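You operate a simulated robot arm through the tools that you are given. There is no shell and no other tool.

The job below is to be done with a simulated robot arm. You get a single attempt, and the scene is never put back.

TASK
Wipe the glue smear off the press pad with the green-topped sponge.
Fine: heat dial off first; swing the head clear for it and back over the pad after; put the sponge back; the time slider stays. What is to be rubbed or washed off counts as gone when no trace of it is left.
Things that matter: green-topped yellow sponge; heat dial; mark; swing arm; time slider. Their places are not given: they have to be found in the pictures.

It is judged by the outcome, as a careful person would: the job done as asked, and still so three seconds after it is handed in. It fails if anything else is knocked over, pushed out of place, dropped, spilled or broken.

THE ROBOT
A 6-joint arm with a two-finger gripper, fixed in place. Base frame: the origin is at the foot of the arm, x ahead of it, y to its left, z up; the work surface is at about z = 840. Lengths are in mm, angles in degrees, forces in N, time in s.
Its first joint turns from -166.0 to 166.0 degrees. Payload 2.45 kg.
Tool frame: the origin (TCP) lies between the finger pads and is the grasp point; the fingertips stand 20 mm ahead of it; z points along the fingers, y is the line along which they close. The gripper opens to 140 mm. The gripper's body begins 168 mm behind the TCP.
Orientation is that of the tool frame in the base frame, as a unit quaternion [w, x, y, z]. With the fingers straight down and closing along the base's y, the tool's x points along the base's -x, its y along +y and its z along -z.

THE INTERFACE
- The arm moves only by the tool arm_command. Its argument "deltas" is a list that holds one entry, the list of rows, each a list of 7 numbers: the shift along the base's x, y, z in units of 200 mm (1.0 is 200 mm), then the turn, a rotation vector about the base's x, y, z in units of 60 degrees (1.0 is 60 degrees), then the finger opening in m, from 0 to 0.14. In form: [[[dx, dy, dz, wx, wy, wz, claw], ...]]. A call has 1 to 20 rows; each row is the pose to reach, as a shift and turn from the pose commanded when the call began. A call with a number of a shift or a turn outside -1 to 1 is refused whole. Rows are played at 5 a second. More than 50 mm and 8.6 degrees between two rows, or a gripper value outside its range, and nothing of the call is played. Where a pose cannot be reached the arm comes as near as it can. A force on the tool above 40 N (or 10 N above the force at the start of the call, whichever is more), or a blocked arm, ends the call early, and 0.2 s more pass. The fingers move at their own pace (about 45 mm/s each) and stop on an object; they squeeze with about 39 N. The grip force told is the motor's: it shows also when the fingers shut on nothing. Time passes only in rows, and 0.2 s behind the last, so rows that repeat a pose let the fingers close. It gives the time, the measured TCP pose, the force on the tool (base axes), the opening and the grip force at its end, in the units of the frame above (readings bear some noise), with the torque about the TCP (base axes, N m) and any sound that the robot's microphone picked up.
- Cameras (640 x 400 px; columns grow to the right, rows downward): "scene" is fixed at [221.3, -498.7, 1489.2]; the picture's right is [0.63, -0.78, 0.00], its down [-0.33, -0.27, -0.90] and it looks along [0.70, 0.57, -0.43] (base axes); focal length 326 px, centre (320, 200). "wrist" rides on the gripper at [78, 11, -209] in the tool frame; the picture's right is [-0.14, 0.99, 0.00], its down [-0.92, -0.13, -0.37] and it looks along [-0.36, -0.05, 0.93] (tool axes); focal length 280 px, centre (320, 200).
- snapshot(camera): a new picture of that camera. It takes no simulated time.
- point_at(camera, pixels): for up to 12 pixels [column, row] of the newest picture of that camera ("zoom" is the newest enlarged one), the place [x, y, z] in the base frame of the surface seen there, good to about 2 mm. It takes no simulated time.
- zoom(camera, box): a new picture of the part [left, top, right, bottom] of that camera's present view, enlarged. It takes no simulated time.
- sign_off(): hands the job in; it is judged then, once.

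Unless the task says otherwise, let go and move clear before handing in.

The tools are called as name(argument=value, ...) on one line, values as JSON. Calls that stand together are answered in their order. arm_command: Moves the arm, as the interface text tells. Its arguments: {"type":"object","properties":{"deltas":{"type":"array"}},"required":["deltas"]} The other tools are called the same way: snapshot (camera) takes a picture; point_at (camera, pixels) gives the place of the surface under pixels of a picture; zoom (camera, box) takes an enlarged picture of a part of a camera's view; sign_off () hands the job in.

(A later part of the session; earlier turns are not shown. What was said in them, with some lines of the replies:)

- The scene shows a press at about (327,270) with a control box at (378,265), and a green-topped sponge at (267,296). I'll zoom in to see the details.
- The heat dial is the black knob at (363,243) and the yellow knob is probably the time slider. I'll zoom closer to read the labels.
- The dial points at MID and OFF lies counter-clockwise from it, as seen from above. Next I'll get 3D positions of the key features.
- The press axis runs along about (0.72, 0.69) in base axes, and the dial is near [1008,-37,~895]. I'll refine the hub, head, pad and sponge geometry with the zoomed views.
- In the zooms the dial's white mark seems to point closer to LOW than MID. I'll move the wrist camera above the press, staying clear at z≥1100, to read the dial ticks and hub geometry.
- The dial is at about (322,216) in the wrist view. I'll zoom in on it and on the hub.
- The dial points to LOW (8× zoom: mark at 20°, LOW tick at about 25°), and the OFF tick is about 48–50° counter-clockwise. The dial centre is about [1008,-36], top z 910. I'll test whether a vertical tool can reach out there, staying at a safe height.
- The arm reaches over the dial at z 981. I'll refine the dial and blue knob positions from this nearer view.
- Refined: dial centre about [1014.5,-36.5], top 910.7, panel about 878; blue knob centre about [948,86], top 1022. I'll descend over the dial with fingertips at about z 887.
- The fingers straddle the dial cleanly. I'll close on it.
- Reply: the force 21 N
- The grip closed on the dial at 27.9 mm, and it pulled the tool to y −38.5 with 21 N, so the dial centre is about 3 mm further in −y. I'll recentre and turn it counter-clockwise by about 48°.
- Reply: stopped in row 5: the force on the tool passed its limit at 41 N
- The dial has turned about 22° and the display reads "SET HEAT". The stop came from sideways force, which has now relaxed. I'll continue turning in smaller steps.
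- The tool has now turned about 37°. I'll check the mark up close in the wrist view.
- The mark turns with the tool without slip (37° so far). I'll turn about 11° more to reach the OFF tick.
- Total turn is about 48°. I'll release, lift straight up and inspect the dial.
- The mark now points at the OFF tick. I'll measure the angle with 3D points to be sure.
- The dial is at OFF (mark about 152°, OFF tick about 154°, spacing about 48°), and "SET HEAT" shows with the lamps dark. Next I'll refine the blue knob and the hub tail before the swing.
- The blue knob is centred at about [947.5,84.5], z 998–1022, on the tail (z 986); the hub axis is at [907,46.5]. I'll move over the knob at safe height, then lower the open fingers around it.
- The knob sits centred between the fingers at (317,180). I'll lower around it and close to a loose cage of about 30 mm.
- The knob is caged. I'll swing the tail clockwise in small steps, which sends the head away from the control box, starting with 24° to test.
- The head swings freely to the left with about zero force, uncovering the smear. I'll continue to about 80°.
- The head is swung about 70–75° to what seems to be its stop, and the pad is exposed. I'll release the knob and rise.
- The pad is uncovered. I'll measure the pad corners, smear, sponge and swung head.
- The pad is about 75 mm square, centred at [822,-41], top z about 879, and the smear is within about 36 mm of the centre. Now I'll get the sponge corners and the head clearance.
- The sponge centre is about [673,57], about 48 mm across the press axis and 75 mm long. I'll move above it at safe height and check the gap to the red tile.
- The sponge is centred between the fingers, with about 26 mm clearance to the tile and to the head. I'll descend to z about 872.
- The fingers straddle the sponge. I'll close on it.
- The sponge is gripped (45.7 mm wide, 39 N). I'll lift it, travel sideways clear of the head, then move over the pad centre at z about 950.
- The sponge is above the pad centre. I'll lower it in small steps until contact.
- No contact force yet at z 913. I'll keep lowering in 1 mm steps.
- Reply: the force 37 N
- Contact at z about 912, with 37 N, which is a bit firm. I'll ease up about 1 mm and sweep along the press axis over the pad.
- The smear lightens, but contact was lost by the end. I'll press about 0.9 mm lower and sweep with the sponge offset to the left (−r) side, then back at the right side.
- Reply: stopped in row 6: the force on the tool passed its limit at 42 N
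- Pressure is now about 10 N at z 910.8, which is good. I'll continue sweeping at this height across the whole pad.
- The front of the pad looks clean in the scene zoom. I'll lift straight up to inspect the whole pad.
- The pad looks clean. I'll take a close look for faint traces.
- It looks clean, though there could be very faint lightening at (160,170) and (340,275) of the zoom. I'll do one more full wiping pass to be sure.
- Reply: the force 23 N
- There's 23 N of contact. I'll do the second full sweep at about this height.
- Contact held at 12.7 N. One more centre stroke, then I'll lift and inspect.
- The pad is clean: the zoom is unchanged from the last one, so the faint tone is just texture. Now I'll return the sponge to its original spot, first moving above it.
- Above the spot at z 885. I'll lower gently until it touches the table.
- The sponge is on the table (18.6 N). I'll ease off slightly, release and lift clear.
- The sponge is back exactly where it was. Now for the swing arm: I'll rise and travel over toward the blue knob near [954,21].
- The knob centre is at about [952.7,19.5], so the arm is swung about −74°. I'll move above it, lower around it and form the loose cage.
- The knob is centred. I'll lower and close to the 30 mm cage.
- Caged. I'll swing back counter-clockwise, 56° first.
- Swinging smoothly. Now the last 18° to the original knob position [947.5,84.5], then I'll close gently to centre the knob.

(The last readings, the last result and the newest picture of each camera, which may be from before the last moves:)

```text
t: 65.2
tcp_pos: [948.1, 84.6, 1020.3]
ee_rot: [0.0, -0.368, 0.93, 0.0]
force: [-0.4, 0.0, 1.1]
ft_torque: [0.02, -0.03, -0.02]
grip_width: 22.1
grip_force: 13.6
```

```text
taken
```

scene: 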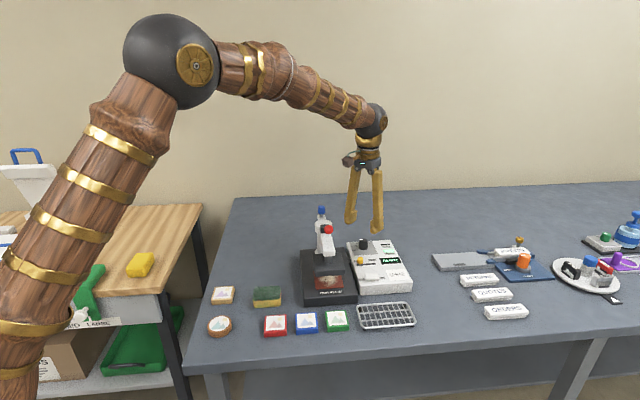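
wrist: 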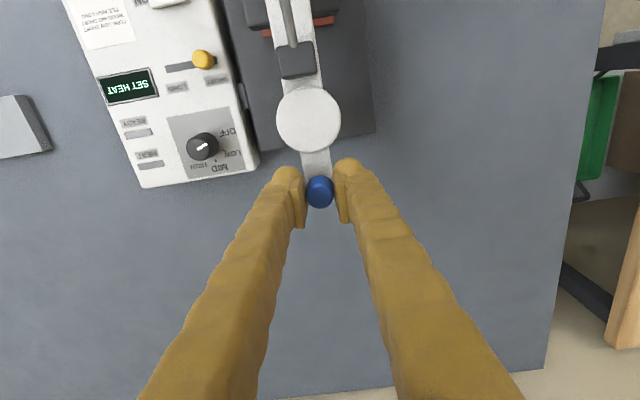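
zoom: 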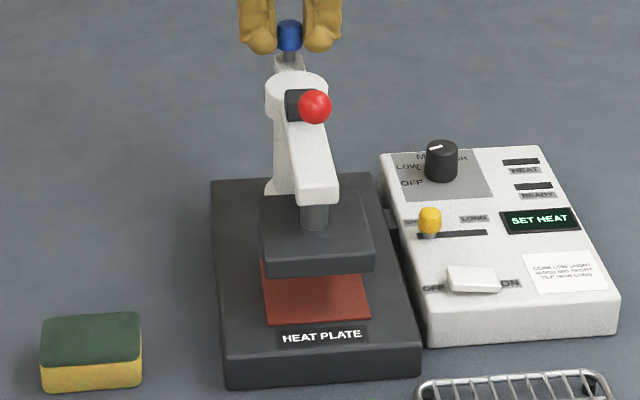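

The head is back over the pad and matches the first zoom pixel for pixel. I'll open, lift and move clear.

arm_command(deltas=[[[0, 0, 0, 0, 0, 0, 0.03], [0, 0, 0, 0, 0, 0, 0.045], [0, 0, 0, 0, 0, 0, 0.06], [0, 0, 0, 0, 0, 0, 0.06], [0, 0, 0.15, 0, 0, 0, 0.06], [0, 0, 0.35, 0, 0, 0, 0.06], [0, 0, 0.55, 0, 0, 0, 0.06], [0, 0, 0.75, 0, 0, 0, 0.06], [-0.2, 0, 0.85, 0, 0, 0, 0.06], [-0.4, 0, 0.95, 0, 0, 0, 0.06], [-0.6, 0, 0.95, 0, 0, 0, 0.06], [-0.6, 0, 0.95, 0, 0, 0, 0.06]]])

snapshot(camera="scene")

zoom(camera="scene", box=[295, 200, 365, 310])

zoom(camera="scene", box=[345, 232, 415, 296])

snapshot(camera="wrist")

```text
t: 67.8
tcp_pos: [826.1, 84.9, 1210.5]
ee_rot: [-0.002, -0.368, 0.93, 0.0]
force: [0.5, 0.5, -0.1]
ft_torque: [0.05, -0.02, 0.02]
grip_width: 59.8
grip_force: 0.1
```

```text
taken
```

scene: 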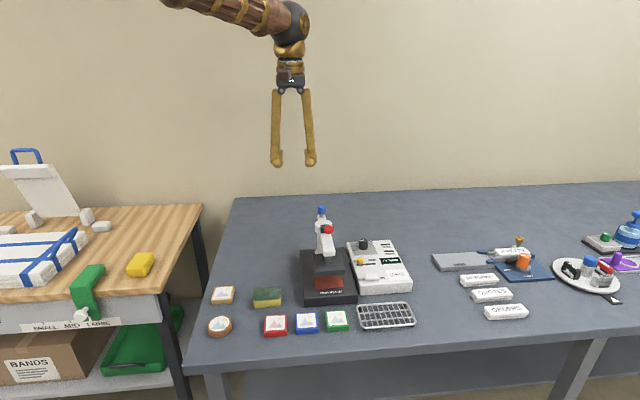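

```text
3.64 times, centred on (330, 255) of scene
```

zoom: 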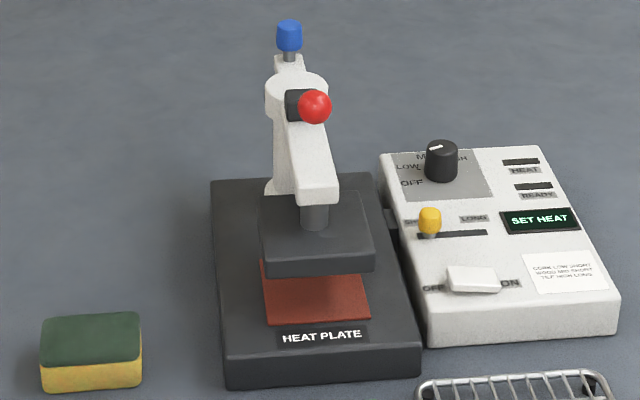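

```text
6.25 times, centred on (380, 264) of scene
```

zoom: 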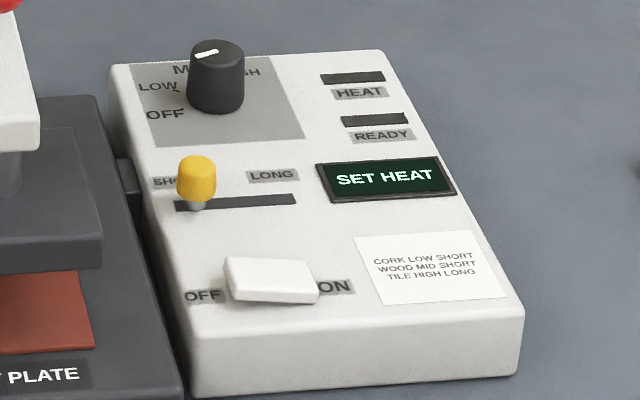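

```text
taken
```

wrist: 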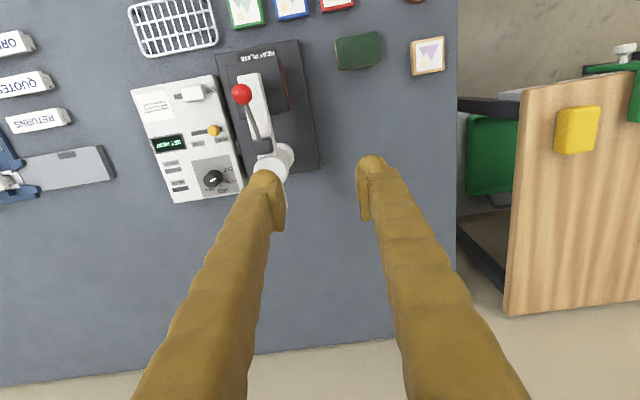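

All looks right. One last check of the dial mark from the overhead view at (213,178).

zoom(camera="wrist", box=[190, 155, 240, 200])

zoom(camera="scene", box=[350, 232, 380, 256])

```text
8.89 times, centred on (215, 178) of wrist
```

zoom: 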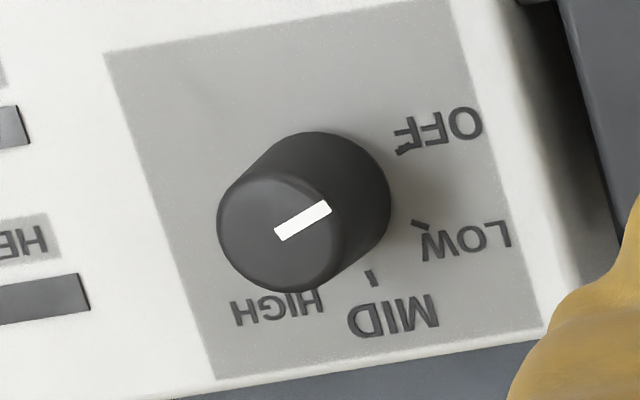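

```text
16.00 times, centred on (365, 244) of scene
```

zoom: 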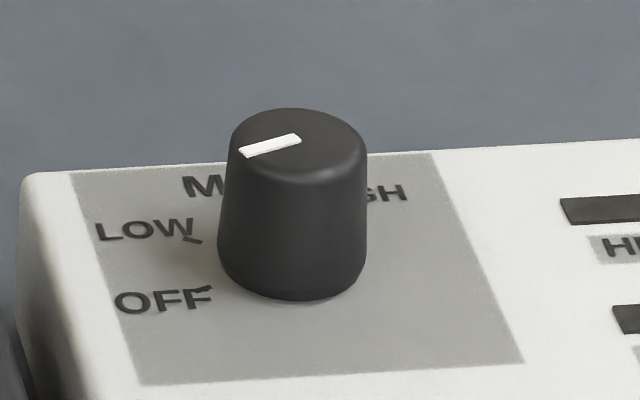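

The dial mark is parallel to the OFF tick (both about 29–30° in the zoom), and both lamps are dark. The pad is clean, the sponge and head are back in place, the time slider hasn't moved and the arm is clear, so I'm handing in.

sign_off()

```text
The job is handed in.
```

The glue smear is wiped off the press pad, and close-up pictures after a second full pass show no trace left. I handed the job in, but no verdict has come back yet.

- **Heat dial:** I turned it from LOW to OFF before anything else. Its mark lines up with the OFF tick and both lamps are dark. The display now reads "SET HEAT".
- **Swing arm:** I swung the head clear to the left, away from the control box. It is back over the pad, and the close-up matches the picture from the start.
- **Sponge:** It is back where it was, green side up.
- **Time slider:** I didn't touch it, and it is still at SHORT.

The last pictures show nothing else moved, and the gripper is open and clear of everything.
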